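You operate a simulated robot arm through the tools that you are given. There is no shell and no other tool. Be economical: measure what you need, move in short steps, check, and stop when the job is done.

The job below is to be done with a simulated robot arm. You get a single attempt, and the scene is never put back.

## Task
Lift the skewed pouch out of the pusher's way with air and isolator off.
Fine: pouch in the red tray; then switch both on again.

It is judged by the outcome, as a careful person would: the job done as asked, and still so three seconds after it is handed in. It fails if anything else is knocked over, pushed out of place, dropped, spilled or broken.

## Robot
A 7-joint arm with a fingered hand on a trunk, on a base that drives. Base frame: it is fixed to the floor where the robot stands at the start and does not move with it; the origin is under the middle of the robot, x ahead of it, y to its left, z up. Lengths are in cm, angles in rad, forces in N, time in s.
With the tool pointing down near the work surface it reaches from about 30 to 82 cm from the robot's upright axis, wherever it stands. Its first joint turns from -2.007 to 2.007 rad. Places, roughly: air valve [20, -50, 70]; inside of the red tray [-40, -90, 80]; isolator switch [-50, -80, 70]; regulator knob [30, -50, 70]. Payload 5 kg.
The tool frame sits at the grasp point between the pads (the TCP): z along the fingers, y along the line on which they close. The tips reach 3.2 cm beyond it. Largest opening 16 cm; the body of the gripper starts 8.9 cm behind the TCP. The gripper is a hand of 4 fingers: y runs from the thumb to the fingers, the wrist lies at [0, 0, -26.7] in the tool frame, and closing takes about 1.5 s.
Orientation is that of the tool frame in the base frame, as a unit quaternion [x, y, z, w]. With the fingers straight down and closing along the base's y, the tool's x points along the base's -x, its y along +y and its z along -z.

## Interface
- The arm moves only by the tool move_arm. Its argument "plan" is a list of rows, each a list of 2 entries, a list of its own where there are three numbers: the shift along the base's x, y, z in cm, then the turn, a rotation vector about the base's x, y, z in rad. In form: [[[dx, dy, dz], [ax, ay, az]], ...]. A call has 1 to 8 rows; each row shifts and turns the commanded pose from where the row before left it. "grip" is the gripper command, from -1 (fully open) to 1 (shut), values between in proportion, set as the call begins (left out, the last holds). A row lasts 0.2 s, in which the tool goes at most 5 cm and 0.15 rad; a call with a longer step from one row to the next is refused whole, and so is a gripper value outside its range. A pose out of reach is approached as far as the arm can. The call stops where the force on the tool passes 40 N (or 10 N more than at its start, if that is more) or the arm is blocked; 0.2 s more then pass. The fingers move at their own pace (about 10.8 cm/s each) and stop on an object; they squeeze with about 21 N. The grip force told is the motor's: it shows also when the fingers shut on nothing. Time passes only in rows, and 0.2 s behind the last, so rows that do not move let the fingers close. It gives the time, the measured TCP pose, the force on the tool (base axes), the opening and the grip force at its end, in the units of the frame above (readings bear some noise), with the torque about the TCP (base axes, N m) and any sound that the robot's microphone picked up.
- Cameras (640 x 400 px; columns grow to the right, rows downward): "scene" is now at [-5.46, 7.01, 143.43]; the picture's right is [-1.00, -0.07, 0.00], its down [-0.04, 0.65, -0.76] and it looks along [0.05, -0.76, -0.65] (base axes); focal length 291 px, centre (320, 200). "wrist" rides on the gripper at [8, -0.4, -11.4] in the tool frame; the picture's right is [0.05, 1.00, 0.00], its down [-0.82, 0.04, -0.58] and it looks along [-0.58, 0.03, 0.82] (tool axes); focal length 265 px, centre (320, 200). There is no depth. A picture from a camera that has moved, and an enlarged one, comes with that camera's place and axes in the base frame and with its lens.
- capture(camera): a new picture of that camera. It takes no simulated time.
- move_column(by): slides the trunk up (or, below 0, down) by that many cm; the arm and the scene camera ride with it, the base frame stays. It gives what a move gives, with no picture.
- steer(legs): drives the robot by 1 to 6 legs, each [ahead, turn to the left] in cm and rad, along the robot's own axes; the way and the turn of a leg run together, so that a leg with both is an arc; at most 150 cm and 3.142 rad a leg. The arm and the cameras ride along, it lands a little off, and it stops where it bumps. It gives what a move gives.
- finger_targets(finger1, finger2, finger3, thumb_bend): sets how far each is bent, from 0 (flat) to 100 (curled in); at 30 the hand is open as for a grip, at 70 the pads meet at the TCP. One left out holds its place. A second passes; each finger stops where it meets its share of the squeeze, and holds until it gets a number again. A gripper value or a shape takes the hand back. It gives what a move gives, with no picture; readings hold the bend of each and the force on the fingers (four entries, about 0 where the hand has none), thumb and palm.
- set_grasp(shape): the hand has 4 fingers and takes this shape, open, in about a second: jaw (thumb against the fingers, like two jaws); tri (thumb and two fingers); tip (a fingertip pinch); poke (one finger out to press); point (the index stretched); flat (the hand flat); cup (the hand cupped); fist (a fist). The gripper value then closes the fingers along that shape, each until it touches; the sizes above hold for jaw. It gives what a move gives, with no picture.
- head_to(pan, tilt): turns the head with the scene camera to pan (to the left, within 2.705 rad either way) and tilt (down, from -0.506 to 1.204), counted from straight ahead of the robot. It gives what a move gives.
- zoom(camera, box): a new picture of the part [left, top, right, bottom] of that camera's present view, enlarged. It takes no simulated time.
- sign_off(): hands the job in; it is judged then, once.

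Go step by step. Nothing tells you exact positions but the pictures and the camera data: compare them with the known pose of the tool, close in by small moves and look again before you grip or let go. The budget is 120 turns and 82 pictures, counting those below and the enlarged ones. Unless the task says otherwise, let go and move clear before handing in, and close with one line.

The tools are called after "Request:" by a JSON object that holds its "op" and its "data". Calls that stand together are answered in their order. move_arm: Moves the arm, as the interface text tells. Its arguments: {"type":"object","properties":{"plan":{"type":"array","items":{"type":"array"}},"grip":{"type":"number"}},"required":["plan"]} The other tools are called the same way: move_column (by) slides the trunk up or down; set_grasp (shape) gives the hand a shape; finger_targets (finger1, finger2, finger3, thumb_bend) moves the fingers one by one; steer (legs) drives the base; head_to (pan, tilt) turns the head that bears the scene camera; capture (camera) takes a picture; zoom (camera, box) takes an enlarged picture of a part of a camera's view; sign_off () hands the job in.

At the start:

```text
t: 0.0
ee_pos: [-8.47, -47.52, 99.67]
ee_rot: [0.0, 1.0, 0.0, 0.0]
contact_force: [0.0, 0.2, -0.1]
torque: [-0.02, 0.0, -0.01]
width: 15.99
finger_force: 0.0
shape: jaw
bend: [30.0, 30.0, 30.0, 30.0]
finger forces: [0.1, 0.0, 0.1, 0.0, 0.0, 0.0]
trunk travel left (down, up): [-55.0, 44.0]
robot x, y, heading: [0.31, 0.43, -0.004]
head pan, tilt: [-1.504, 0.712]
```

scene: 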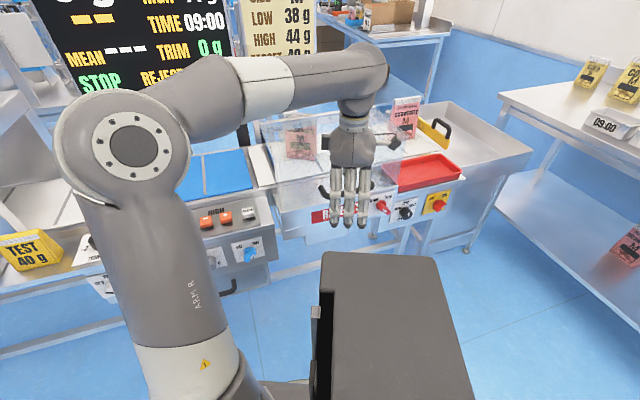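
wrist: 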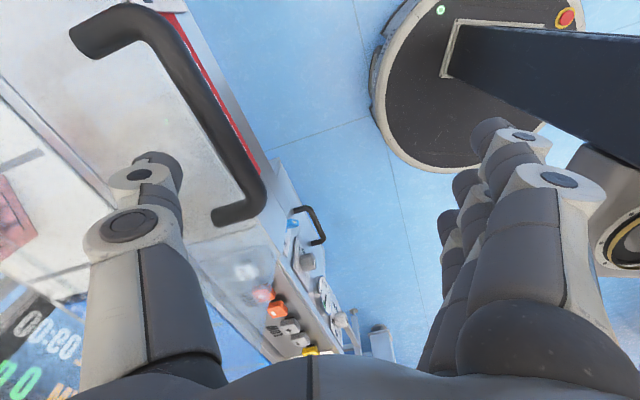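

I see a checkweigher-type machine with a clear guard, pouches, a red tray and switches on the front panel. I'll look at it closer before moving.

Request:
{"op": "zoom", "data": {"camera": "scene", "box": [240, 90, 480, 240]}}

Request:
{"op": "zoom", "data": {"camera": "scene", "box": [160, 140, 320, 280]}}

Request:
{"op": "zoom", "data": {"camera": "scene", "box": [30, 0, 330, 110]}}

```text
2.67 times, centred on (360, 165) of scene
camera zoom: at [-5.46, 7.01, 143.43], right [-1.0, -0.07, 0.0], down [-0.04, 0.65, -0.76], along [0.05, -0.76, -0.65], focal length 776 px, centre (213, 293)
```

zoom: 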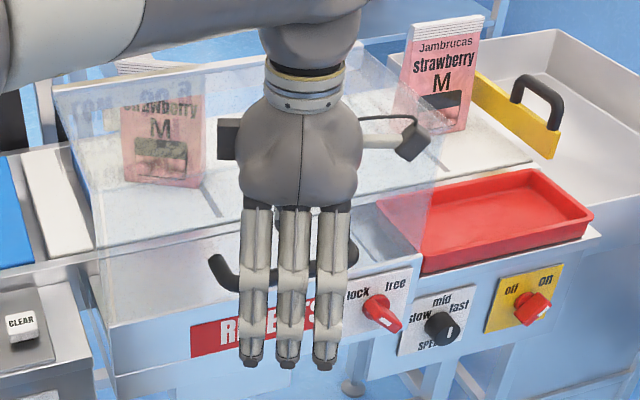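

```text
2.86 times, centred on (240, 210) of scene
camera zoom: at [-5.46, 7.01, 143.43], right [-1.0, -0.07, 0.0], down [-0.04, 0.65, -0.76], along [0.05, -0.76, -0.65], focal length 831 px, centre (549, 171)
```

zoom: 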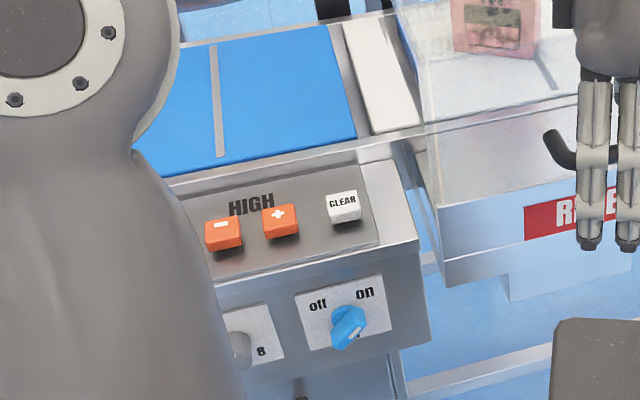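

```text
2.13 times, centred on (180, 55) of scene
camera zoom: at [-5.46, 7.01, 143.43], right [-1.0, -0.07, 0.0], down [-0.04, 0.65, -0.76], along [0.05, -0.76, -0.65], focal length 620 px, centre (619, 509)
```

zoom: 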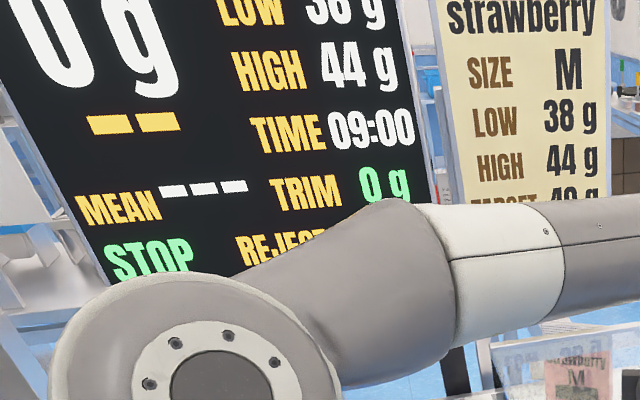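

The hood and pouches are partly hidden by the hand. I'll move the arm aside and up to get a clear view.

Request:
{"op": "move_arm", "data": {"plan": [[[4, 1, 3], [0, 0, 0]], [[4, 1, 3], [0, 0, 0]], [[4, 1, 3], [0, 0, 0]], [[4, 1, 3], [0, 0, 0]], [[4, 1, 2], [0, 0, 0]], [[4, 1, 1], [0, 0, 0]], [[4, 0, 0], [0, 0, 0]]]}}

Request:
{"op": "capture", "data": {"camera": "scene"}}

Request:
{"op": "zoom", "data": {"camera": "scene", "box": [240, 90, 480, 240]}}

```text
refused: row 1 steps farther than a row can; nothing moved
```

```text
76 pictures are left
camera scene: at [-5.46, 7.01, 143.43], right [-1.0, -0.07, 0.0], down [-0.04, 0.65, -0.76], along [0.05, -0.76, -0.65], focal length 291 px, centre (320, 200)
```

scene: 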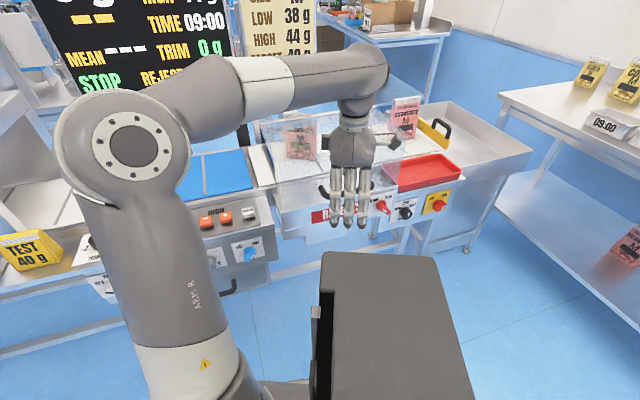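

```text
2.67 times, centred on (360, 165) of scene
camera zoom: at [-5.46, 7.01, 143.43], right [-1.0, -0.07, 0.0], down [-0.04, 0.65, -0.76], along [0.05, -0.76, -0.65], focal length 776 px, centre (213, 293)
```

zoom: 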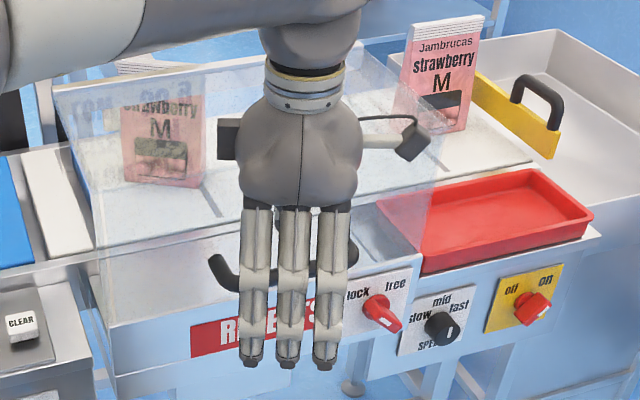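

Each row was a hair too long; same move with shorter steps.

Request:
{"op": "move_arm", "data": {"plan": [[[3.5, 1, 2.5], [0, 0, 0]], [[3.5, 1, 2.5], [0, 0, 0]], [[3.5, 1, 2.5], [0, 0, 0]], [[3.5, 1, 2.5], [0, 0, 0]], [[4, 1, 2], [0, 0, 0]], [[4, 1, 1], [0, 0, 0]], [[4, 1, 0], [0, 0, 0]], [[4, 1, 0], [0, 0, 0]]]}}

Request:
{"op": "zoom", "data": {"camera": "scene", "box": [240, 90, 480, 240]}}

Request:
{"op": "capture", "data": {"camera": "scene"}}

```text
t: 1.8
ee_pos: [21.52, -39.51, 112.55]
ee_rot: [0.0, 1.0, 0.0, 0.0]
contact_force: [-0.2, -0.6, -0.1]
torque: [0.01, -0.03, -0.01]
width: 15.99
finger_force: 0.1
shape: jaw
bend: [30.0, 30.0, 30.0, 30.0]
finger forces: [0.0, 0.0, 0.1, 0.0, 0.1, 0.1]
trunk travel left (down, up): [-55.0, 44.0]
robot x, y, heading: [0.09, 0.12, -0.0]
head pan, tilt: [-1.504, 0.712]
```

```text
2.67 times, centred on (360, 165) of scene
camera zoom: at [-5.43, 7.03, 143.43], right [-1.0, -0.07, 0.0], down [-0.04, 0.65, -0.76], along [0.05, -0.76, -0.65], focal length 776 px, centre (213, 293)
```

zoom: 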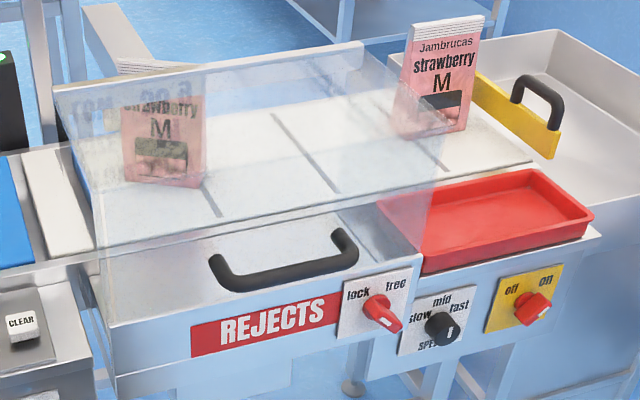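

```text
73 pictures are left
camera scene: at [-5.43, 7.03, 143.43], right [-1.0, -0.07, 0.0], down [-0.04, 0.65, -0.76], along [0.05, -0.76, -0.65], focal length 291 px, centre (320, 200)
```

scene: 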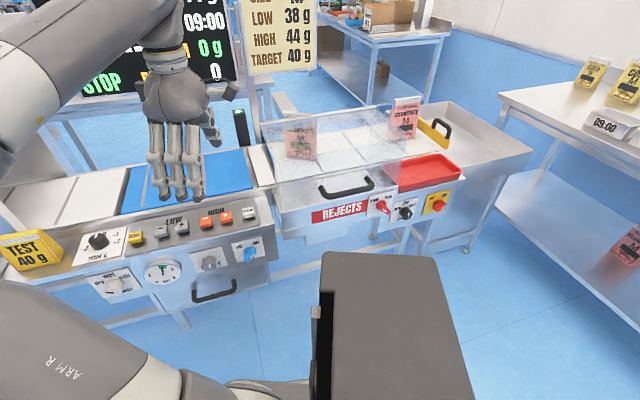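

The guard region needs a view from higher up to tell whether its top is open and which pouch stands skewed. I'll raise the trunk and look again.

Request:
{"op": "move_column", "data": {"by": 40}}

Request:
{"op": "head_to", "data": {"pan": -1.6, "tilt": 0.9}}

Request:
{"op": "capture", "data": {"camera": "scene"}}

```text
t: 5.6
ee_pos: [21.45, -39.58, 152.6]
ee_rot: [0.0, 1.0, 0.0, 0.0]
contact_force: [-0.9, -0.1, -0.5]
torque: [-0.02, -0.01, 0.0]
width: 16.0
finger_force: 0.1
shape: jaw
bend: [30.0, 30.0, 30.0, 30.0]
finger forces: [0.1, 0.0, 0.1, 0.0, 0.0, 0.1]
trunk travel left (down, up): [-95.0, 4.0]
robot x, y, heading: [-0.35, -0.04, -0.002]
head pan, tilt: [-1.504, 0.712]
```

```text
t: 6.4
ee_pos: [21.47, -39.48, 152.63]
ee_rot: [0.0, 1.0, 0.0, 0.0]
contact_force: [-0.8, -0.3, -1.3]
torque: [0.03, -0.02, 0.03]
width: 15.97
finger_force: 0.1
shape: jaw
bend: [30.0, 30.0, 30.0, 30.0]
finger forces: [0.0, 0.0, 0.0, 0.1, 0.0, 0.0]
trunk travel left (down, up): [-95.0, 4.0]
robot x, y, heading: [0.0, -0.31, 0.0]
head pan, tilt: [-1.6, 0.901]
```

```text
72 pictures are left
camera scene: at [-6.23, 7.89, 181.93], right [-1.0, 0.03, 0.0], down [0.02, 0.78, -0.62], along [-0.02, -0.62, -0.78], focal length 291 px, centre (320, 200)
```

scene: 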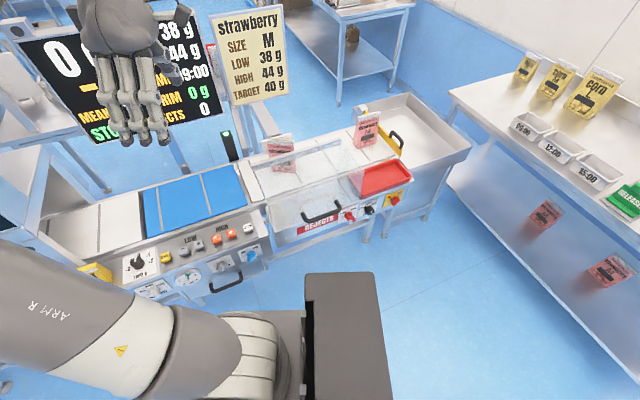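

Request:
{"op": "zoom", "data": {"camera": "scene", "box": [230, 90, 430, 250]}}

Request:
{"op": "zoom", "data": {"camera": "scene", "box": [230, 100, 330, 200]}}

```text
2.50 times, centred on (330, 170) of scene
camera zoom: at [-6.23, 7.89, 181.93], right [-1.0, 0.03, 0.0], down [0.02, 0.78, -0.62], along [-0.02, -0.62, -0.78], focal length 727 px, centre (295, 275)
```

zoom: 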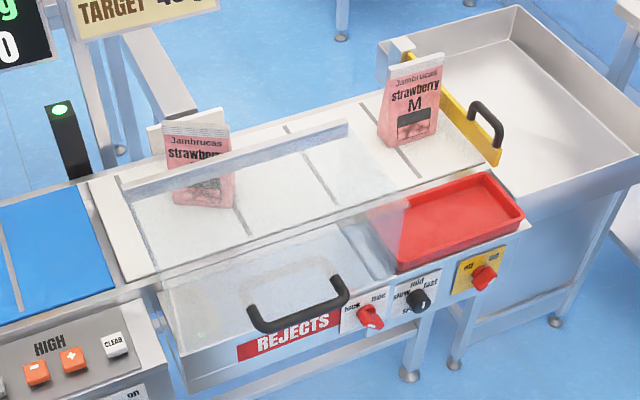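

```text
4.00 times, centred on (280, 150) of scene
camera zoom: at [-6.23, 7.89, 181.93], right [-1.0, 0.03, 0.0], down [0.02, 0.78, -0.62], along [-0.02, -0.62, -0.78], focal length 1163 px, centre (480, 400)
```

zoom: 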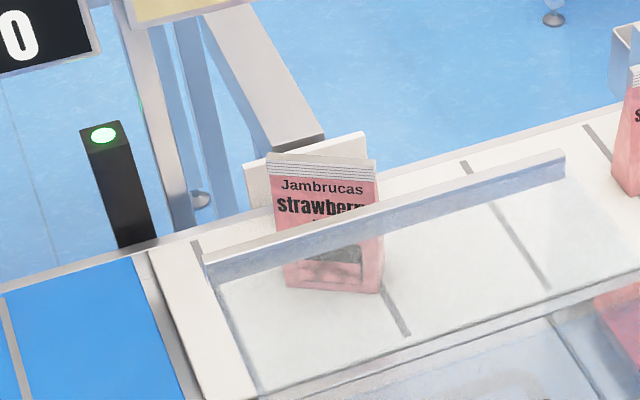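

The left pouch stands askew in front of the white pusher plate, about (8, -87), belt at z≈84, and the clear guard's rail stands in front of it at about y=-75, z=105. Now I look closely at both switches and at the right-hand pouch.

Request:
{"op": "zoom", "data": {"camera": "scene", "box": [220, 230, 276, 265]}}

Request:
{"op": "zoom", "data": {"camera": "scene", "box": [370, 180, 418, 210]}}

Request:
{"op": "zoom", "data": {"camera": "scene", "box": [330, 90, 410, 140]}}

```text
11.43 times, centred on (248, 248) of scene
camera zoom: at [-6.23, 7.89, 181.93], right [-1.0, 0.03, 0.0], down [0.02, 0.78, -0.62], along [-0.02, -0.62, -0.78], focal length 3324 px, centre (1143, -343)
```

zoom: 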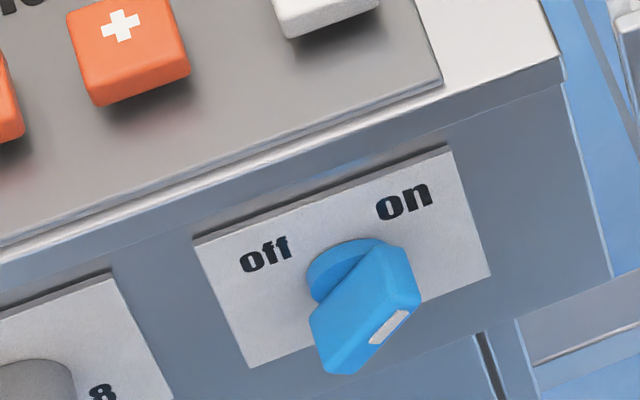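

```text
13.33 times, centred on (394, 195) of scene
camera zoom: at [-6.23, 7.89, 181.93], right [-1.0, 0.03, 0.0], down [0.02, 0.78, -0.62], along [-0.02, -0.62, -0.78], focal length 3878 px, centre (-667, 267)
```

zoom: 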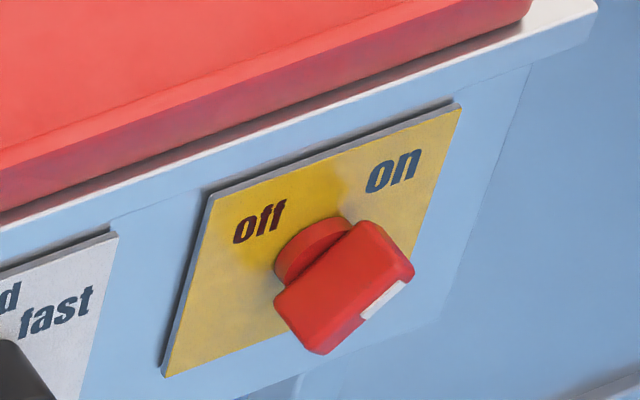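

```text
8.00 times, centred on (370, 115) of scene
camera zoom: at [-6.23, 7.89, 181.93], right [-1.0, 0.03, 0.0], down [0.02, 0.78, -0.62], along [-0.02, -0.62, -0.78], focal length 2327 px, centre (-80, 880)
```

zoom: 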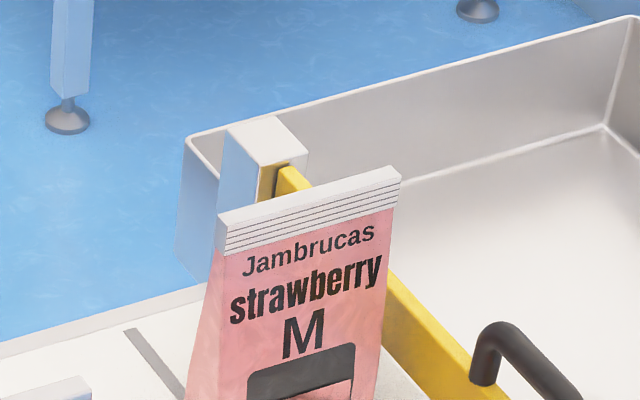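

Both knobs point to "on" (upper right); "off" is a quarter turn counter-clockwise. The air knob is about (22, -52.7, 70) and the isolator about (-47, -84, 66) on panels yawed ~0.38 rad. I'll back up a little and turn to face the machine so both are in front of the arm.

Request:
{"op": "steer", "data": {"legs": [[-15, 0], [0, -1.571]]}}

Request:
{"op": "head_to", "data": {"pan": 0.1, "tilt": 0.9}}

Request:
{"op": "capture", "data": {"camera": "scene"}}

```text
t: 11.5
ee_pos: [-54.37, -21.91, 152.59]
ee_rot: [0.703, 0.711, 0.001, 0.001]
contact_force: [-0.6, 0.5, 0.1]
torque: [0.0, -0.02, -0.01]
width: 15.98
finger_force: 0.0
shape: jaw
bend: [30.0, 30.0, 30.0, 30.0]
finger forces: [0.1, 0.0, 0.0, 0.0, 0.1, 0.1]
trunk travel left (down, up): [-95.0, 4.0]
robot x, y, heading: [-15.04, -0.41, -1.56]
head pan, tilt: [-1.6, 0.901]
```

```text
t: 13.3
ee_pos: [-54.37, -21.81, 152.61]
ee_rot: [0.704, 0.71, 0.0, 0.0]
contact_force: [0.1, 0.0, -0.5]
torque: [-0.01, -0.02, 0.0]
width: 16.02
finger_force: 0.0
shape: jaw
bend: [30.0, 30.0, 30.0, 30.0]
finger forces: [0.0, 0.0, 0.0, 0.0, 0.1, 0.1]
trunk travel left (down, up): [-95.0, 4.0]
robot x, y, heading: [-14.96, -0.2, -1.56]
head pan, tilt: [0.099, 0.901]
```

```text
66 pictures are left
camera scene: at [1.29, -1.54, 181.92], right [-0.99, -0.11, 0.0], down [-0.09, 0.78, -0.62], along [0.07, -0.62, -0.78], focal length 291 px, centre (320, 200)
```

scene: 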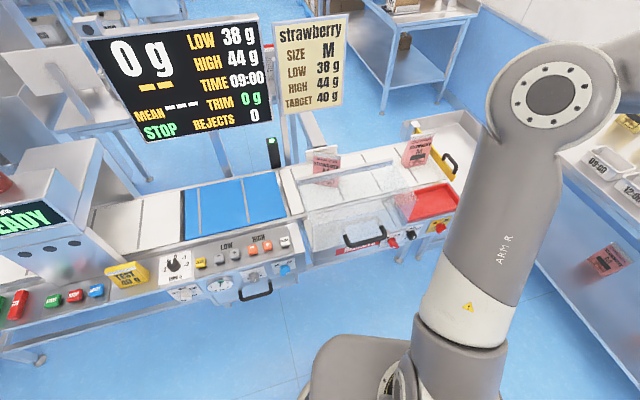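

Good view of everything from here. I'll back up 10 cm for elbow room, then swing the arm in front and tilt the hand horizontal toward the panel.

Request:
{"op": "steer", "data": {"legs": [[-10, 0]]}}

Request:
{"op": "move_arm", "data": {"plan": [[[4.6, -1.3, 0], [0, 0, 0.13]], [[4.6, -1.3, 0], [0, 0, 0.13]], [[4.6, -1.3, 0], [0, 0, 0.125]], [[4.6, -1.3, 0], [-0.1325, -0.0536, 0]], [[4.6, -1.3, 0], [-0.1325, -0.0536, 0]], [[4.6, -1.3, 0], [-0.1325, -0.0536, 0]], [[4.6, -1.3, 0], [-0.1325, -0.0536, 0]], [[4.6, -1.3, 0], [-0.1325, -0.0536, 0]]]}}

Request:
{"op": "move_arm", "data": {"plan": [[[4.6, -1.3, 0], [-0.1325, -0.0536, 0]], [[4.6, -1.3, 0], [-0.1325, -0.0536, 0]], [[4.6, -1.3, 0], [-0.1325, -0.0536, 0]], [[4.6, -1.3, 0], [-0.1325, -0.0536, 0]], [[4.6, -1.3, 0], [-0.1325, -0.0536, 0]], [[4.6, -1.3, 0], [-0.1325, -0.0536, 0]], [[4.6, -1.3, 0], [0, 0, 0]]]}}

Request:
{"op": "capture", "data": {"camera": "scene"}}

```text
t: 14.4
ee_pos: [-54.41, -11.76, 152.49]
ee_rot: [0.703, 0.712, -0.001, 0.001]
contact_force: [-0.9, 0.0, 0.2]
torque: [-0.03, 0.02, -0.01]
width: 15.98
finger_force: 0.1
shape: jaw
bend: [30.0, 30.0, 30.0, 30.0]
finger forces: [0.0, 0.0, 0.0, 0.0, 0.1, 0.0]
trunk travel left (down, up): [-95.0, 4.0]
robot x, y, heading: [-15.01, 10.19, -1.555]
head pan, tilt: [0.099, 0.901]
```

```text
t: 16.2
ee_pos: [-24.56, -25.41, 148.7]
ee_rot: [0.518, 0.78, -0.199, 0.289]
contact_force: [1.2, -0.8, 0.3]
torque: [0.04, 0.11, -0.06]
width: 16.0
finger_force: 0.1
shape: jaw
bend: [30.0, 30.0, 30.0, 30.0]
finger forces: [0.1, 0.0, 0.0, 0.0, 0.1, 0.0]
out of reach, approached as far as the arm can: row 6, 7, 8
trunk travel left (down, up): [-95.0, 4.0]
robot x, y, heading: [-15.13, 9.89, -1.559]
head pan, tilt: [0.099, 0.901]
```

```text
t: 17.8
ee_pos: [4.46, -42.88, 155.77]
ee_rot: [0.394, 0.571, -0.345, 0.632]
contact_force: [-5.1, -6.1, -1.9]
torque: [-0.19, 0.05, 0.51]
width: 15.99
finger_force: 0.1
shape: jaw
bend: [30.0, 30.0, 30.0, 30.0]
finger forces: [0.1, 0.1, 0.0, 0.0, 0.0, 0.1]
out of reach, approached as far as the arm can: row 1, 2, 3, 4, 5, 6
trunk travel left (down, up): [-95.0, 4.0]
robot x, y, heading: [-15.35, 9.85, -1.56]
head pan, tilt: [0.099, 0.901]
```

```text
65 pictures are left
camera scene: at [0.69, 8.51, 181.96], right [-0.99, -0.11, 0.0], down [-0.09, 0.78, -0.62], along [0.07, -0.62, -0.78], focal length 291 px, centre (320, 200)
```

scene: 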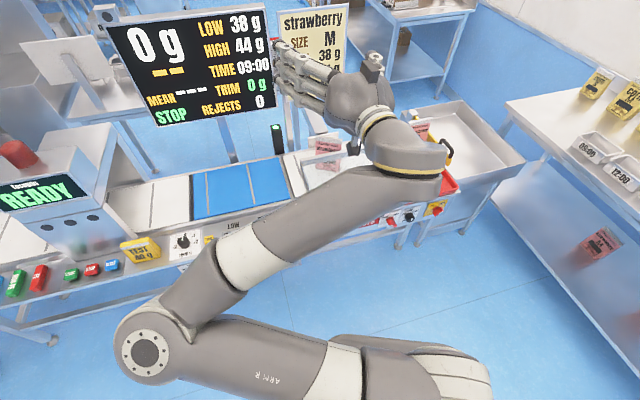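

The hand now points at the panel, but the commanded pose was too close to the body. I'll shift outward to a reachable standoff and see it settle.

Request:
{"op": "move_arm", "data": {"plan": [[[0.6, -4.5, 0], [0, 0, 0]], [[0.6, -4.5, 0], [0, 0, 0]], [[0.6, -1.5, 0], [0, 0, 0]], [[0, 0, 0], [0, 0, 0]]]}}

Request:
{"op": "move_column", "data": {"by": -40}}

Request:
{"op": "capture", "data": {"camera": "scene"}}

```text
t: 18.8
ee_pos: [7.18, -53.47, 154.73]
ee_rot: [0.392, 0.588, -0.399, 0.584]
contact_force: [0.7, -0.1, 0.2]
torque: [-0.02, -0.02, -0.02]
width: 15.99
finger_force: 0.1
shape: jaw
bend: [30.0, 30.0, 30.0, 30.0]
finger forces: [0.0, 0.0, 0.0, 0.1, 0.0, 0.0]
trunk travel left (down, up): [-95.0, 4.0]
robot x, y, heading: [-14.97, 10.47, -1.554]
head pan, tilt: [0.099, 0.901]
```

```text
t: 22.6
ee_pos: [7.24, -53.32, 114.79]
ee_rot: [0.391, 0.589, -0.399, 0.584]
contact_force: [-0.2, 0.4, -0.3]
torque: [-0.02, -0.01, -0.02]
width: 16.03
finger_force: 0.0
shape: jaw
bend: [30.0, 30.0, 30.0, 30.0]
finger forces: [0.0, 0.1, 0.0, 0.0, 0.0, 0.1]
trunk travel left (down, up): [-55.0, 44.0]
robot x, y, heading: [-15.6, 9.75, -1.561]
head pan, tilt: [0.099, 0.901]
```

```text
64 pictures are left
camera scene: at [1.22, 8.52, 141.92], right [-0.99, -0.11, 0.0], down [-0.09, 0.78, -0.62], along [0.07, -0.62, -0.78], focal length 291 px, centre (320, 200)
```

scene: 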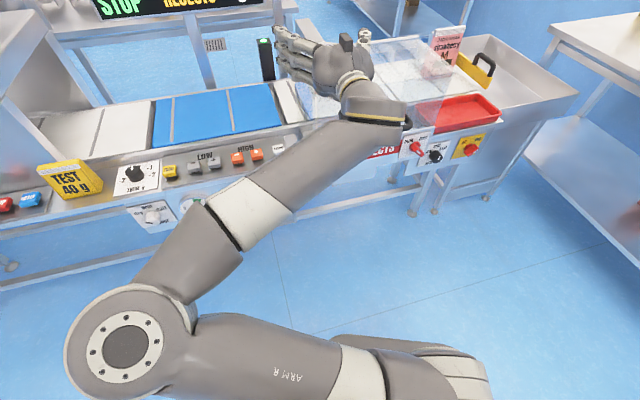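

Now at a clean pose with the tool horizontal. I'll move to the standoff in front of the air knob, staying above the console, then lower the trunk.

Request:
{"op": "move_arm", "data": {"plan": [[[2.6, 3, 0], [0, 0, 0]], [[2.6, 3, 0], [0, 0, 0]], [[2.6, 3, 0], [0, 0, 0]], [[2.5, 2.8, 0], [0, 0, 0]], [[0, 0, 0], [0, 0, 0]]]}}

Request:
{"op": "move_column", "data": {"by": -25}}

Request:
{"op": "capture", "data": {"camera": "wrist"}}

Request:
{"op": "capture", "data": {"camera": "scene"}}

```text
t: 24.1
ee_pos: [10.39, -47.51, 114.59]
ee_rot: [0.417, 0.572, -0.415, 0.572]
contact_force: [-0.9, 0.3, 1.0]
torque: [0.0, 0.0, 0.01]
width: 15.97
finger_force: 0.1
shape: jaw
bend: [30.0, 30.0, 30.0, 30.0]
finger forces: [0.0, 0.0, 0.0, 0.1, 0.0, 0.0]
out of reach, approached as far as the arm can: row 3, 4
trunk travel left (down, up): [-55.0, 44.0]
robot x, y, heading: [-15.17, 10.25, -1.564]
head pan, tilt: [0.099, 0.901]
stopped in row 5: the arm was blocked; the commanded pose is now the measured one
```

```text
t: 26.6
ee_pos: [10.51, -47.47, 89.42]
ee_rot: [0.418, 0.571, -0.414, 0.573]
contact_force: [-0.2, -0.2, -0.1]
torque: [0.02, 0.02, 0.0]
width: 15.99
finger_force: 0.2
shape: jaw
bend: [30.0, 30.0, 30.0, 30.0]
finger forces: [0.0, 0.1, 0.0, 0.0, 0.0, 0.0]
trunk travel left (down, up): [-30.0, 69.0]
robot x, y, heading: [-15.18, 9.91, -1.561]
head pan, tilt: [0.099, 0.901]
```

```text
63 pictures are left
camera wrist: at [6.63, -36.83, 81.49], right [0.95, 0.31, -0.05], down [-0.14, 0.56, 0.82], along [0.28, -0.77, 0.58], focal length 265 px, centre (320, 200)
```

wrist: 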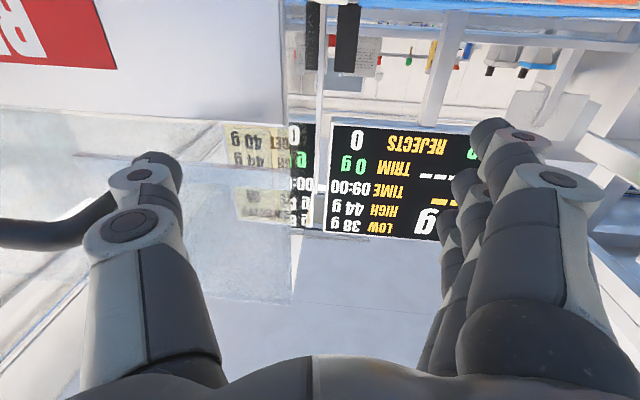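

```text
62 pictures are left
camera scene: at [1.21, 8.53, 116.92], right [-0.99, -0.11, 0.0], down [-0.09, 0.78, -0.62], along [0.07, -0.62, -0.78], focal length 291 px, centre (320, 200)
```

scene: 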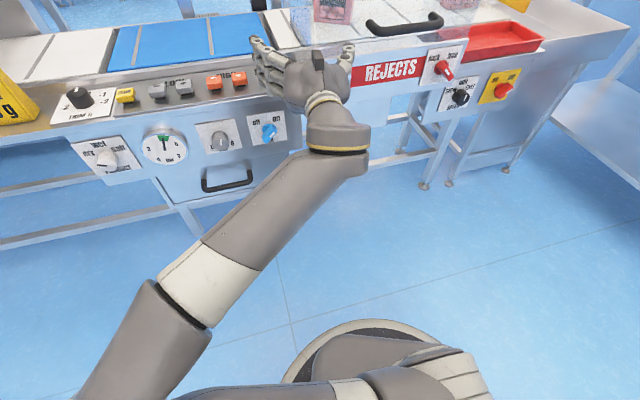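

The arm's inner reach limit bit. Backing the robot 12 cm more gives the room for the standoff.

Request:
{"op": "steer", "data": {"legs": [[-12, 0]]}}

Request:
{"op": "move_arm", "data": {"plan": [[[3.5, -1.5, -2], [0, 0, 0]], [[3.5, -1.5, -2], [0, 0, 0]], [[0.5, -2, -2], [0, 0, 0]], [[0, 0, 0], [0, 0, 0]]]}}

Request:
{"op": "move_column", "data": {"by": -12.5}}

Request:
{"op": "capture", "data": {"camera": "wrist"}}

Request:
{"op": "capture", "data": {"camera": "scene"}}

```text
t: 27.9
ee_pos: [10.35, -35.79, 89.47]
ee_rot: [0.417, 0.572, -0.414, 0.573]
contact_force: [0.6, 0.6, -1.0]
torque: [0.01, -0.03, 0.0]
width: 15.99
finger_force: 0.0
shape: jaw
bend: [30.0, 30.0, 30.0, 30.0]
finger forces: [0.1, 0.1, 0.0, 0.1, 0.1, 0.1]
trunk travel left (down, up): [-30.0, 69.0]
robot x, y, heading: [-15.46, 21.78, -1.554]
head pan, tilt: [0.099, 0.901]
```

```text
t: 28.9
ee_pos: [18.08, -40.7, 83.44]
ee_rot: [0.417, 0.572, -0.412, 0.574]
contact_force: [-0.9, -0.2, 0.1]
torque: [0.0, -0.02, 0.01]
width: 15.99
finger_force: 0.0
shape: jaw
bend: [30.0, 30.0, 30.0, 30.0]
finger forces: [0.0, 0.0, 0.1, 0.0, 0.0, 0.0]
trunk travel left (down, up): [-30.0, 69.0]
robot x, y, heading: [-15.52, 21.79, -1.562]
head pan, tilt: [0.099, 0.901]
```

```text
t: 30.4
ee_pos: [17.94, -40.79, 70.94]
ee_rot: [0.416, 0.572, -0.414, 0.573]
contact_force: [0.3, 0.0, 1.4]
torque: [-0.01, 0.01, 0.01]
width: 16.01
finger_force: 0.1
shape: jaw
bend: [30.0, 30.0, 30.0, 30.0]
finger forces: [0.0, 0.0, 0.0, 0.0, 0.1, 0.0]
trunk travel left (down, up): [-17.5, 81.5]
robot x, y, heading: [-15.17, 21.74, -1.558]
head pan, tilt: [0.099, 0.901]
```

```text
61 pictures are left
camera wrist: at [14.07, -30.09, 62.99], right [0.95, 0.31, -0.05], down [-0.14, 0.56, 0.82], along [0.28, -0.77, 0.58], focal length 265 px, centre (320, 200)
```

wrist: 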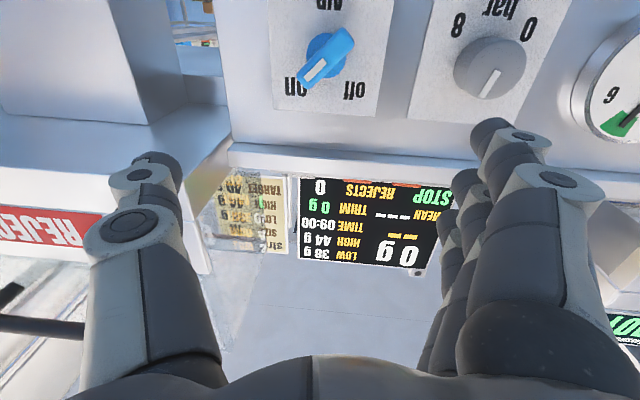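

```text
60 pictures are left
camera scene: at [1.07, 20.29, 104.42], right [-0.99, -0.11, 0.0], down [-0.09, 0.78, -0.62], along [0.07, -0.62, -0.78], focal length 291 px, centre (320, 200)
```

scene: 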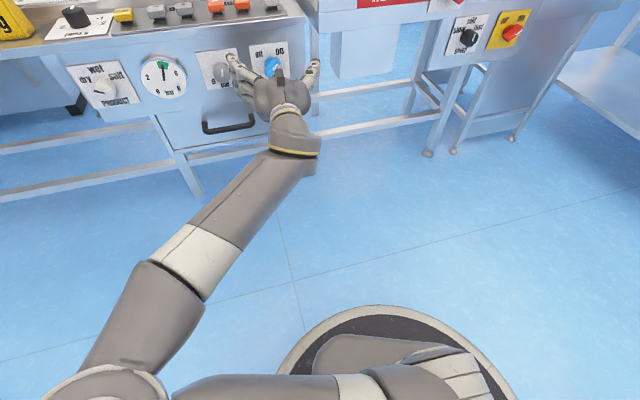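

The air knob's base works out to about (22.9, -54.3, 66) with its bar at 45° (white end up-right). I'll half-close the hand, roll it 45° to straddle the bar, and come to 9 cm in front of it.

Request:
{"op": "move_arm", "data": {"plan": [[[0.3, -0.8, -0.8], [0, 0, 0.05]], [[0.3, -0.8, -0.8], [0.047, -0.122, 0]], [[0.3, -0.8, -0.8], [0.047, -0.122, 0]], [[0.3, -0.8, -0.8], [0.047, -0.122, 0]], [[0.3, -0.8, -0.8], [0.047, -0.122, 0]], [[0.2, -0.8, -0.8], [0.047, -0.122, 0]], [[0.1, -0.3, -0.1], [0.047, -0.122, 0]], [[0, 0, 0], [0, 0, 0]]], "grip": 0}}

Request:
{"op": "capture", "data": {"camera": "wrist"}}

Request:
{"op": "zoom", "data": {"camera": "scene", "box": [200, 20, 360, 120]}}

```text
t: 32.2
ee_pos: [18.9, -46.12, 66.57]
ee_rot: [0.594, 0.389, -0.143, 0.69]
contact_force: [0.1, -0.8, 0.5]
torque: [-0.01, 0.0, -0.03]
width: 8.1
finger_force: 0.1
shape: jaw
bend: [72.0, 72.0, 72.0, 70.0]
finger forces: [0.0, 0.0, 0.0, 0.1, 0.1, 0.1]
out of reach, approached as far as the arm can: row 7
trunk travel left (down, up): [-17.5, 81.5]
robot x, y, heading: [-15.31, 21.8, -1.557]
head pan, tilt: [0.099, 0.901]
```

```text
59 pictures are left
camera wrist: at [19.7, -33.48, 60.57], right [0.69, 0.27, 0.67], down [-0.72, 0.33, 0.61], along [-0.06, -0.9, 0.42], focal length 265 px, centre (320, 200)
```

wrist: 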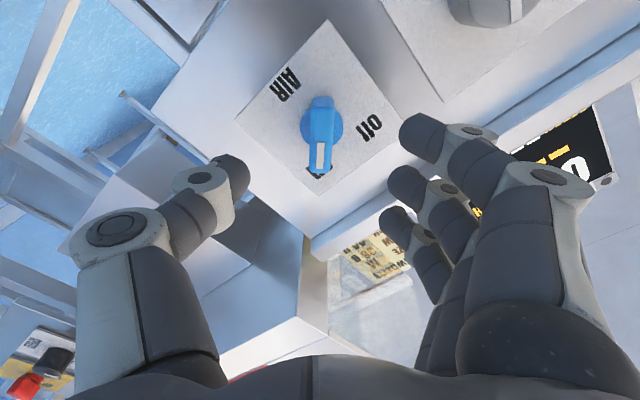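

```text
4.00 times, centred on (280, 70) of scene
camera zoom: at [1.07, 20.29, 104.42], right [-0.99, -0.11, 0.0], down [-0.09, 0.78, -0.62], along [0.07, -0.62, -0.78], focal length 1163 px, centre (480, 720)
```

zoom: 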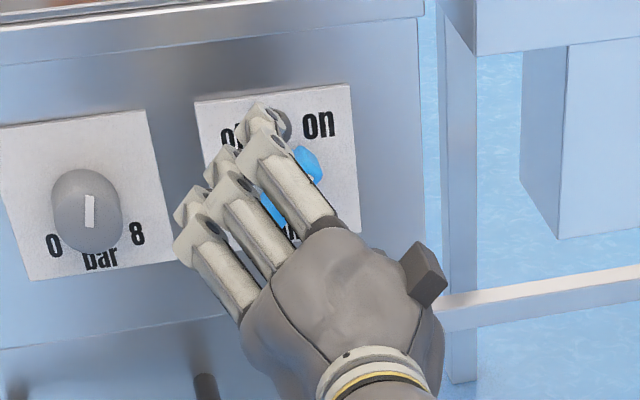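

The bar is neatly aligned between thumb and fingers. I'll advance 4.5 cm along the axis with a small centring correction and look.

Request:
{"op": "move_arm", "data": {"plan": [[[0.9, -1.3, -0.2], [0, 0, 0]], [[0.7, -1.3, -0.2], [0, 0, 0]], [[0.7, -1.3, -0.2], [0, 0, 0]], [[0, 0, 0], [0, 0, 0]]]}}

Request:
{"op": "capture", "data": {"camera": "wrist"}}

Request:
{"op": "zoom", "data": {"camera": "scene", "box": [200, 20, 360, 120]}}

```text
t: 33.2
ee_pos: [19.7, -48.29, 67.6]
ee_rot: [0.592, 0.389, -0.142, 0.691]
contact_force: [0.5, -0.5, 0.8]
torque: [-0.02, 0.01, -0.02]
width: 8.09
finger_force: 0.0
shape: jaw
bend: [72.0, 72.0, 72.0, 70.0]
finger forces: [0.0, 0.0, 0.0, 0.0, 0.0, 0.0]
out of reach, approached as far as the arm can: row 1, 2, 3
trunk travel left (down, up): [-17.5, 81.5]
robot x, y, heading: [-15.39, 22.14, -1.561]
head pan, tilt: [0.099, 0.901]
```

```text
57 pictures are left
camera wrist: at [20.63, -35.74, 61.67], right [0.69, 0.27, 0.67], down [-0.72, 0.33, 0.61], along [-0.06, -0.9, 0.42], focal length 265 px, centre (320, 200)
```

wrist: 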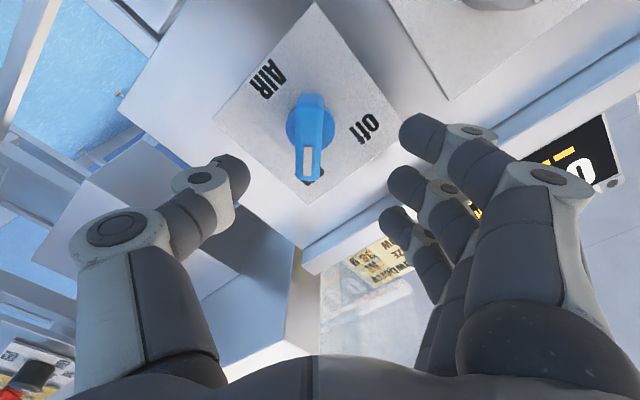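

```text
4.00 times, centred on (280, 70) of scene
camera zoom: at [1.07, 20.29, 104.42], right [-0.99, -0.11, 0.0], down [-0.09, 0.78, -0.62], along [0.07, -0.62, -0.78], focal length 1163 px, centre (480, 720)
```

zoom: 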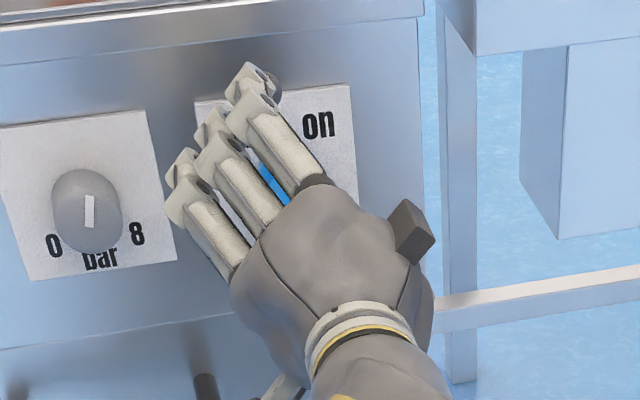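

The arm is at its lower reach limit, so I'll back off a bit, drop the trunk 12 cm, and rise the arm relative to it.

Request:
{"op": "move_arm", "data": {"plan": [[[-1.1, 2.8, 0.5], [0, 0, 0]], [[-1.1, 2.8, 2], [0, 0, 0]], [[0, 0, 4], [0, 0, 0]], [[0, 0, 4], [0, 0, 0]], [[0, 0, 0], [0, 0, 0]]]}}

Request:
{"op": "move_column", "data": {"by": -12}}

```text
t: 34.4
ee_pos: [17.82, -42.83, 78.09]
ee_rot: [0.594, 0.384, -0.145, 0.692]
contact_force: [0.3, 1.0, -0.4]
torque: [-0.02, -0.02, -0.01]
width: 8.07
finger_force: 0.1
shape: jaw
bend: [72.0, 72.0, 72.0, 70.0]
finger forces: [0.1, 0.1, 0.0, 0.0, 0.1, 0.0]
trunk travel left (down, up): [-17.5, 81.5]
robot x, y, heading: [-15.35, 21.46, -1.562]
head pan, tilt: [0.099, 0.901]
```

```text
t: 35.9
ee_pos: [17.74, -42.8, 66.08]
ee_rot: [0.594, 0.384, -0.146, 0.691]
contact_force: [-0.3, -0.1, -0.5]
torque: [0.0, 0.03, -0.04]
width: 8.06
finger_force: 0.0
shape: jaw
bend: [72.0, 72.0, 72.0, 70.0]
finger forces: [0.0, 0.1, 0.0, 0.0, 0.0, 0.1]
trunk travel left (down, up): [-5.5, 93.5]
robot x, y, heading: [-15.13, 22.29, -1.559]
head pan, tilt: [0.099, 0.901]
```

Request:
{"op": "move_arm", "data": {"plan": [[[1.05, -2.1, -0.1], [0, 0, 0]], [[1.05, -2.1, 0], [0, 0, 0]], [[1.05, -2.1, 0], [0, 0, 0]], [[0, 0, 0], [0, 0, 0]]]}}

Request:
{"op": "capture", "data": {"camera": "wrist"}}

```text
t: 36.9
ee_pos: [20.91, -48.95, 65.81]
ee_rot: [0.594, 0.384, -0.146, 0.691]
contact_force: [-0.4, 0.2, -0.6]
torque: [0.0, -0.03, 0.0]
width: 8.06
finger_force: 0.0
shape: jaw
bend: [72.0, 72.0, 72.0, 70.0]
finger forces: [0.1, 0.0, 0.0, 0.0, 0.0, 0.0]
trunk travel left (down, up): [-5.5, 93.5]
robot x, y, heading: [-15.54, 21.87, -1.562]
head pan, tilt: [0.099, 0.901]
```

```text
55 pictures are left
camera wrist: at [21.89, -36.44, 59.91], right [0.69, 0.26, 0.67], down [-0.72, 0.34, 0.61], along [-0.07, -0.9, 0.43], focal length 265 px, centre (320, 200)
```

wrist: 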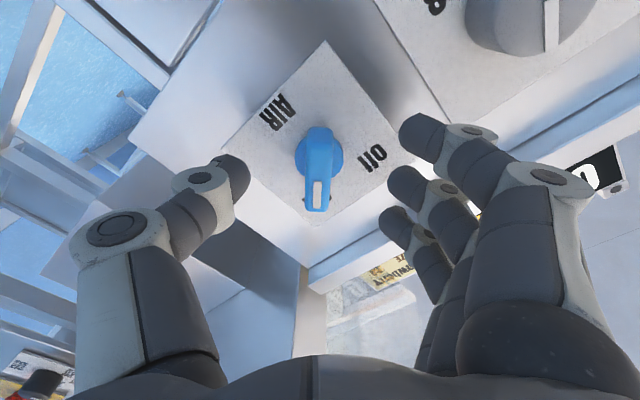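

Centred on the axis; the bar's face is about 3.5 cm ahead of the TCP. I'll advance 2.2 cm and close on the bar.

Request:
{"op": "move_arm", "data": {"plan": [[[0.4, -1.0, 0], [0, 0, 0]], [[0.4, -1.05, 0], [0, 0, 0]], [[0, 0, 0], [0, 0, 0]]]}}

Request:
{"op": "move_arm", "data": {"plan": [[[0, 0, 0], [0, 0, 0]], [[0, 0, 0], [0, 0, 0]], [[0, 0, 0], [0, 0, 0]], [[0, 0, 0], [0, 0, 0]], [[0, 0, 0], [0, 0, 0]], [[0, 0, 0], [0, 0, 0]]], "grip": 1}}

Request:
{"op": "capture", "data": {"camera": "wrist"}}

```text
t: 37.7
ee_pos: [21.83, -51.16, 65.87]
ee_rot: [0.593, 0.385, -0.145, 0.692]
contact_force: [-1.6, -0.1, 0.1]
torque: [-0.02, 0.0, 0.03]
width: 8.06
finger_force: 0.0
shape: jaw
bend: [72.0, 72.0, 72.0, 70.0]
finger forces: [0.0, 0.0, 0.1, 0.0, 0.0, 0.0]
trunk travel left (down, up): [-5.5, 93.5]
robot x, y, heading: [-15.09, 21.77, -1.555]
head pan, tilt: [0.099, 0.901]
```

```text
t: 39.1
ee_pos: [21.73, -51.12, 65.88]
ee_rot: [0.595, 0.384, -0.146, 0.691]
contact_force: [-3.7, 9.5, -2.6]
torque: [0.01, 0.19, -0.02]
width: 1.22
finger_force: 21.4
shape: jaw
bend: [70.0, 72.0, 71.0, 70.0]
finger forces: [2.9, 7.5, 7.5, 0.1, 22.1, 0.0]
trunk travel left (down, up): [-5.5, 93.5]
robot x, y, heading: [-15.35, 21.52, -1.556]
head pan, tilt: [0.099, 0.901]
```

```text
54 pictures are left
camera wrist: at [22.75, -38.51, 59.89], right [0.69, 0.26, 0.67], down [-0.72, 0.34, 0.61], along [-0.07, -0.9, 0.43], focal length 265 px, centre (320, 200)
```

wrist: 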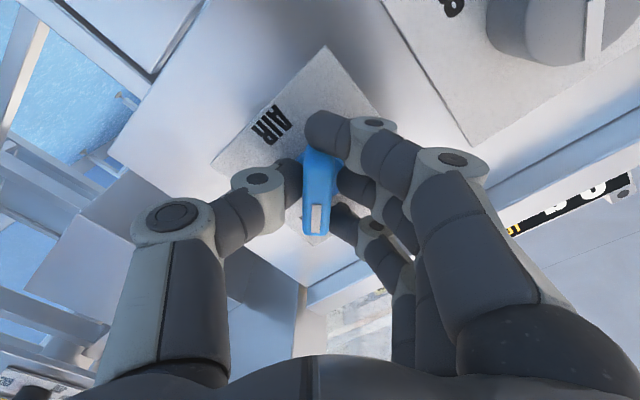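

The bar is held between thumb and fingers. Now I turn counter-clockwise about the knob axis, in two halves.

Request:
{"op": "move_arm", "data": {"plan": [[[0, 0, 0], [-0.048, 0.122, 0]], [[0, 0, 0], [-0.048, 0.122, 0]], [[0, 0, 0], [-0.048, 0.122, 0]], [[0, 0, 0], [-0.048, 0.122, 0]], [[0, 0, 0], [-0.048, 0.122, 0]], [[0, 0, 0], [-0.048, 0.122, 0]]]}}

Request:
{"op": "move_arm", "data": {"plan": [[[0, 0, 0], [-0.048, 0.122, 0]], [[0, 0, 0], [-0.048, 0.122, 0]], [[0, 0, 0], [-0.048, 0.122, 0]], [[0, 0, 0], [-0.048, 0.122, 0]], [[0, 0, 0], [-0.048, 0.122, 0]], [[0, 0, 0], [-0.048, 0.122, 0]]]}}

Request:
{"op": "capture", "data": {"camera": "wrist"}}

```text
t: 40.5
ee_pos: [21.49, -51.27, 65.65]
ee_rot: [0.401, 0.583, -0.402, 0.582]
contact_force: [-12.4, 21.6, -22.7]
torque: [0.36, 0.1, -0.03]
width: 1.23
finger_force: 21.0
shape: jaw
bend: [70.0, 73.0, 71.0, 71.0]
finger forces: [4.2, 14.4, 6.9, 0.0, 36.1, 0.0]
trunk travel left (down, up): [-5.5, 93.5]
robot x, y, heading: [-14.99, 22.03, -1.559]
head pan, tilt: [0.099, 0.901]
```

```text
t: 41.9
ee_pos: [21.27, -51.39, 65.71]
ee_rot: [0.146, 0.691, -0.594, 0.386]
contact_force: [-23.4, 13.0, -20.6]
torque: [0.36, 0.13, -0.2]
width: 1.23
finger_force: 21.0
shape: jaw
bend: [70.0, 73.0, 71.0, 71.0]
finger forces: [8.0, 14.0, 7.9, 0.1, 29.9, 0.1]
trunk travel left (down, up): [-5.5, 93.5]
robot x, y, heading: [-15.67, 21.87, -1.561]
head pan, tilt: [0.099, 0.901]
```

```text
53 pictures are left
camera wrist: at [11.72, -42.81, 60.33], right [0.63, 0.24, -0.74], down [0.36, 0.76, 0.54], along [0.69, -0.61, 0.39], focal length 265 px, centre (320, 200)
```

wrist: 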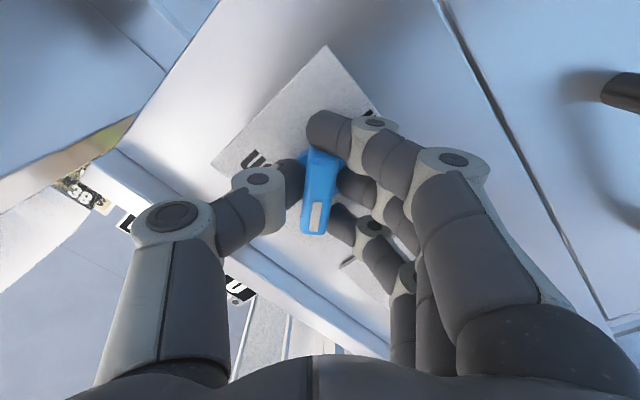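

The knob followed the full quarter turn. I'll open the hand, back off straight and check it.

Request:
{"op": "move_arm", "data": {"plan": [[[0, 0, 0], [0, 0, 0]], [[0, 0, 0], [0, 0, 0]], [[0, 0, 0], [0, 0, 0]], [[0, 0, 0], [0, 0, 0]]], "grip": 0}}

Request:
{"op": "move_arm", "data": {"plan": [[[-1, 2.5, 0], [0, 0, 0]], [[-1.2, 3, 0], [0, 0, 0]], [[-1.2, 3, 0], [0, 0, 0]], [[0, 0, 0], [0, 0, 0]]]}}

Request:
{"op": "capture", "data": {"camera": "wrist"}}

```text
t: 42.9
ee_pos: [21.77, -51.17, 66.08]
ee_rot: [0.144, 0.69, -0.594, 0.389]
contact_force: [-0.7, 0.5, 1.1]
torque: [0.01, -0.01, 0.01]
width: 7.95
finger_force: 0.0
shape: jaw
bend: [72.0, 72.0, 72.0, 70.0]
finger forces: [0.0, 0.0, 0.0, 0.0, 0.0, 0.0]
trunk travel left (down, up): [-5.5, 93.5]
robot x, y, heading: [-15.7, 21.92, -1.559]
head pan, tilt: [0.099, 0.901]
```

```text
t: 43.9
ee_pos: [18.31, -42.73, 65.87]
ee_rot: [0.144, 0.69, -0.594, 0.388]
contact_force: [0.4, 0.7, 0.0]
torque: [0.01, 0.0, -0.01]
width: 7.94
finger_force: 0.1
shape: jaw
bend: [72.0, 72.0, 72.0, 70.0]
finger forces: [0.0, 0.0, 0.1, 0.1, 0.1, 0.0]
trunk travel left (down, up): [-5.5, 93.5]
robot x, y, heading: [-15.76, 21.67, -1.559]
head pan, tilt: [0.099, 0.901]
```

```text
52 pictures are left
camera wrist: at [8.67, -34.29, 60.48], right [0.63, 0.24, -0.74], down [0.35, 0.76, 0.54], along [0.7, -0.6, 0.39], focal length 265 px, centre (320, 200)
```

wrist: 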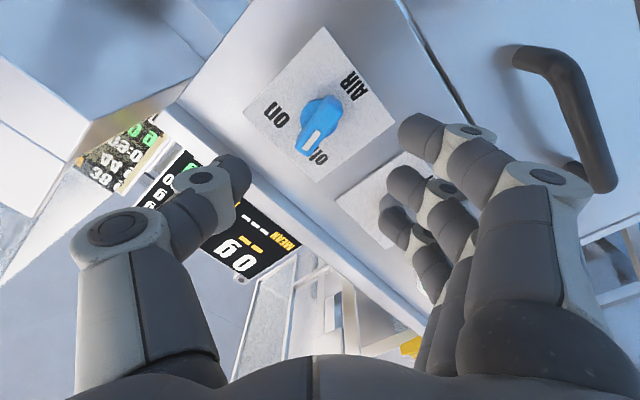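

The knob points to "off" but maybe a few degrees short; let me look closely.

Request:
{"op": "zoom", "data": {"camera": "wrist", "box": [240, 30, 400, 190]}}

Request:
{"op": "zoom", "data": {"camera": "scene", "box": [220, 20, 340, 95]}}

```text
2.50 times, centred on (320, 110) of wrist
camera zoom: at [8.67, -34.29, 60.48], right [0.63, 0.24, -0.74], down [0.35, 0.76, 0.54], along [0.7, -0.6, 0.39], focal length 664 px, centre (320, 425)
```

zoom: 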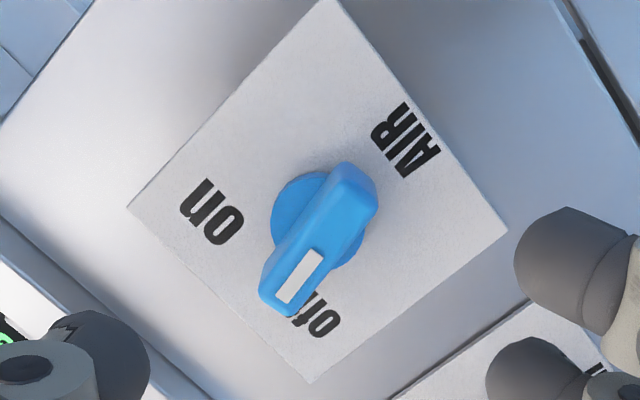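

```text
5.33 times, centred on (280, 58) of scene
camera zoom: at [1.04, 20.28, 92.42], right [-0.99, -0.11, 0.0], down [-0.09, 0.78, -0.62], along [0.07, -0.62, -0.78], focal length 1551 px, centre (533, 960)
```

zoom: 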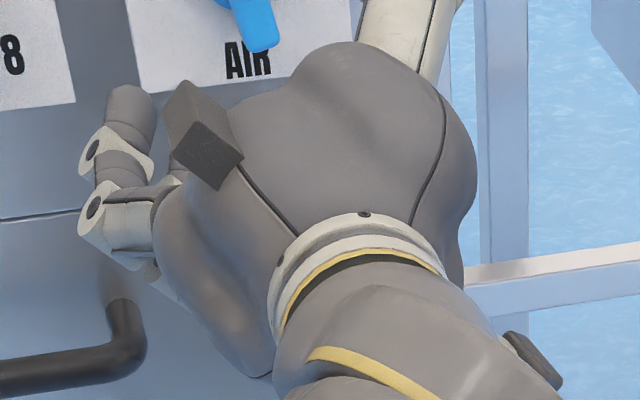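

The bar was at about 40° while held but ended only ~15° past vertical after release — the hand sprang sideways as it let go. I'll roll back to match the bar, regrip on a better-centred axis and finish the turn.

Request:
{"op": "move_arm", "data": {"plan": [[[-0.2, -0.1, 0.2], [0.048, -0.122, 0]], [[0, 0, 0], [0.048, -0.122, 0]], [[0, 0, 0], [0.048, -0.122, 0]], [[0, 0, 0], [0.048, -0.122, 0]], [[1.1, -2.8, 0], [0, 0, 0]], [[1.1, -2.8, 0], [0, 0, 0]], [[1.15, -2.9, 0], [0, 0, 0]], [[0, 0, 0], [0, 0, 0]]]}}

Request:
{"op": "capture", "data": {"camera": "wrist"}}

```text
t: 45.7
ee_pos: [21.46, -51.3, 66.1]
ee_rot: [0.32, 0.628, -0.474, 0.528]
contact_force: [-0.6, 0.8, 0.4]
torque: [0.02, 0.06, 0.01]
width: 7.96
finger_force: 0.0
shape: jaw
bend: [72.0, 73.0, 72.0, 70.0]
finger forces: [0.3, 0.5, 0.0, 0.1, 0.1, 0.0]
trunk travel left (down, up): [-5.5, 93.5]
robot x, y, heading: [-15.21, 21.6, -1.561]
head pan, tilt: [0.099, 0.901]
```

```text
49 pictures are left
camera wrist: at [15.05, -41.72, 58.44], right [0.89, 0.34, -0.31], down [0.02, 0.63, 0.77], along [0.46, -0.69, 0.55], focal length 265 px, centre (320, 200)
```

wrist: 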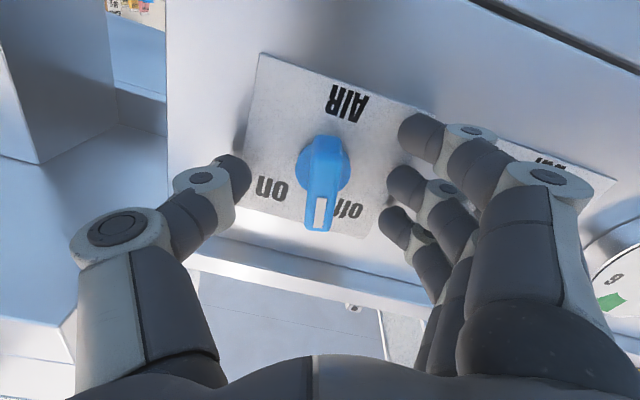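

Aligned. Grip and turn counter-clockwise by 0.65 rad.

Request:
{"op": "move_arm", "data": {"plan": [[[0, 0, 0], [0, 0, 0]], [[0, 0, 0], [0, 0, 0]], [[0, 0, 0], [0, 0, 0]], [[0, 0, 0], [0, 0, 0]], [[0, 0, 0], [0, 0, 0]]], "grip": 1}}

Request:
{"op": "move_arm", "data": {"plan": [[[0, 0, 0], [-0.048, 0.122, 0]], [[0, 0, 0], [-0.048, 0.122, 0]], [[0, 0, 0], [-0.048, 0.122, 0]], [[0, 0, 0], [-0.048, 0.122, 0]], [[0, 0, 0], [-0.048, 0.122, 0]], [[0, 0, 0], [0, 0, 0]]]}}

Request:
{"op": "capture", "data": {"camera": "wrist"}}

```text
t: 46.9
ee_pos: [21.42, -51.33, 66.11]
ee_rot: [0.32, 0.628, -0.473, 0.529]
contact_force: [-1.4, 8.6, -1.1]
torque: [-0.05, 0.01, -0.11]
width: 1.62
finger_force: 20.8
shape: jaw
bend: [72.0, 73.0, 70.0, 71.0]
finger forces: [6.5, 5.4, 5.5, 0.0, 23.2, 0.0]
trunk travel left (down, up): [-5.5, 93.5]
robot x, y, heading: [-15.46, 21.75, -1.562]
head pan, tilt: [0.099, 0.901]
```

```text
t: 48.3
ee_pos: [21.45, -51.26, 66.26]
ee_rot: [0.097, 0.698, -0.618, 0.349]
contact_force: [1.6, 4.6, -3.1]
torque: [0.21, -0.18, 0.04]
width: 1.56
finger_force: 21.1
shape: jaw
bend: [71.0, 73.0, 70.0, 71.0]
finger forces: [6.8, 6.8, 7.8, 0.1, 24.3, 0.1]
trunk travel left (down, up): [-5.5, 93.5]
robot x, y, heading: [-15.64, 22.09, -1.555]
head pan, tilt: [0.099, 0.901]
```

```text
48 pictures are left
camera wrist: at [11.21, -43.12, 61.53], right [0.53, 0.2, -0.82], down [0.41, 0.79, 0.46], along [0.74, -0.58, 0.33], focal length 265 px, centre (320, 200)
```

wrist: 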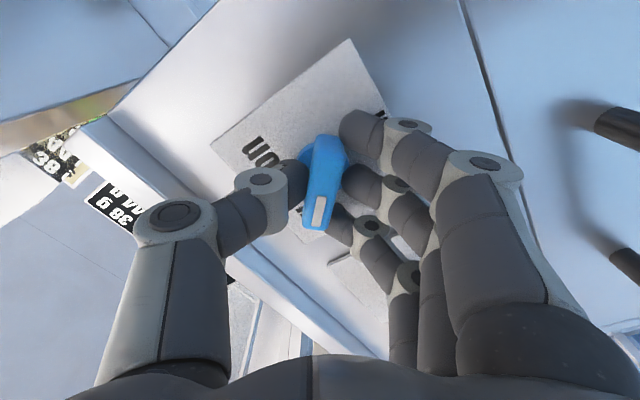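

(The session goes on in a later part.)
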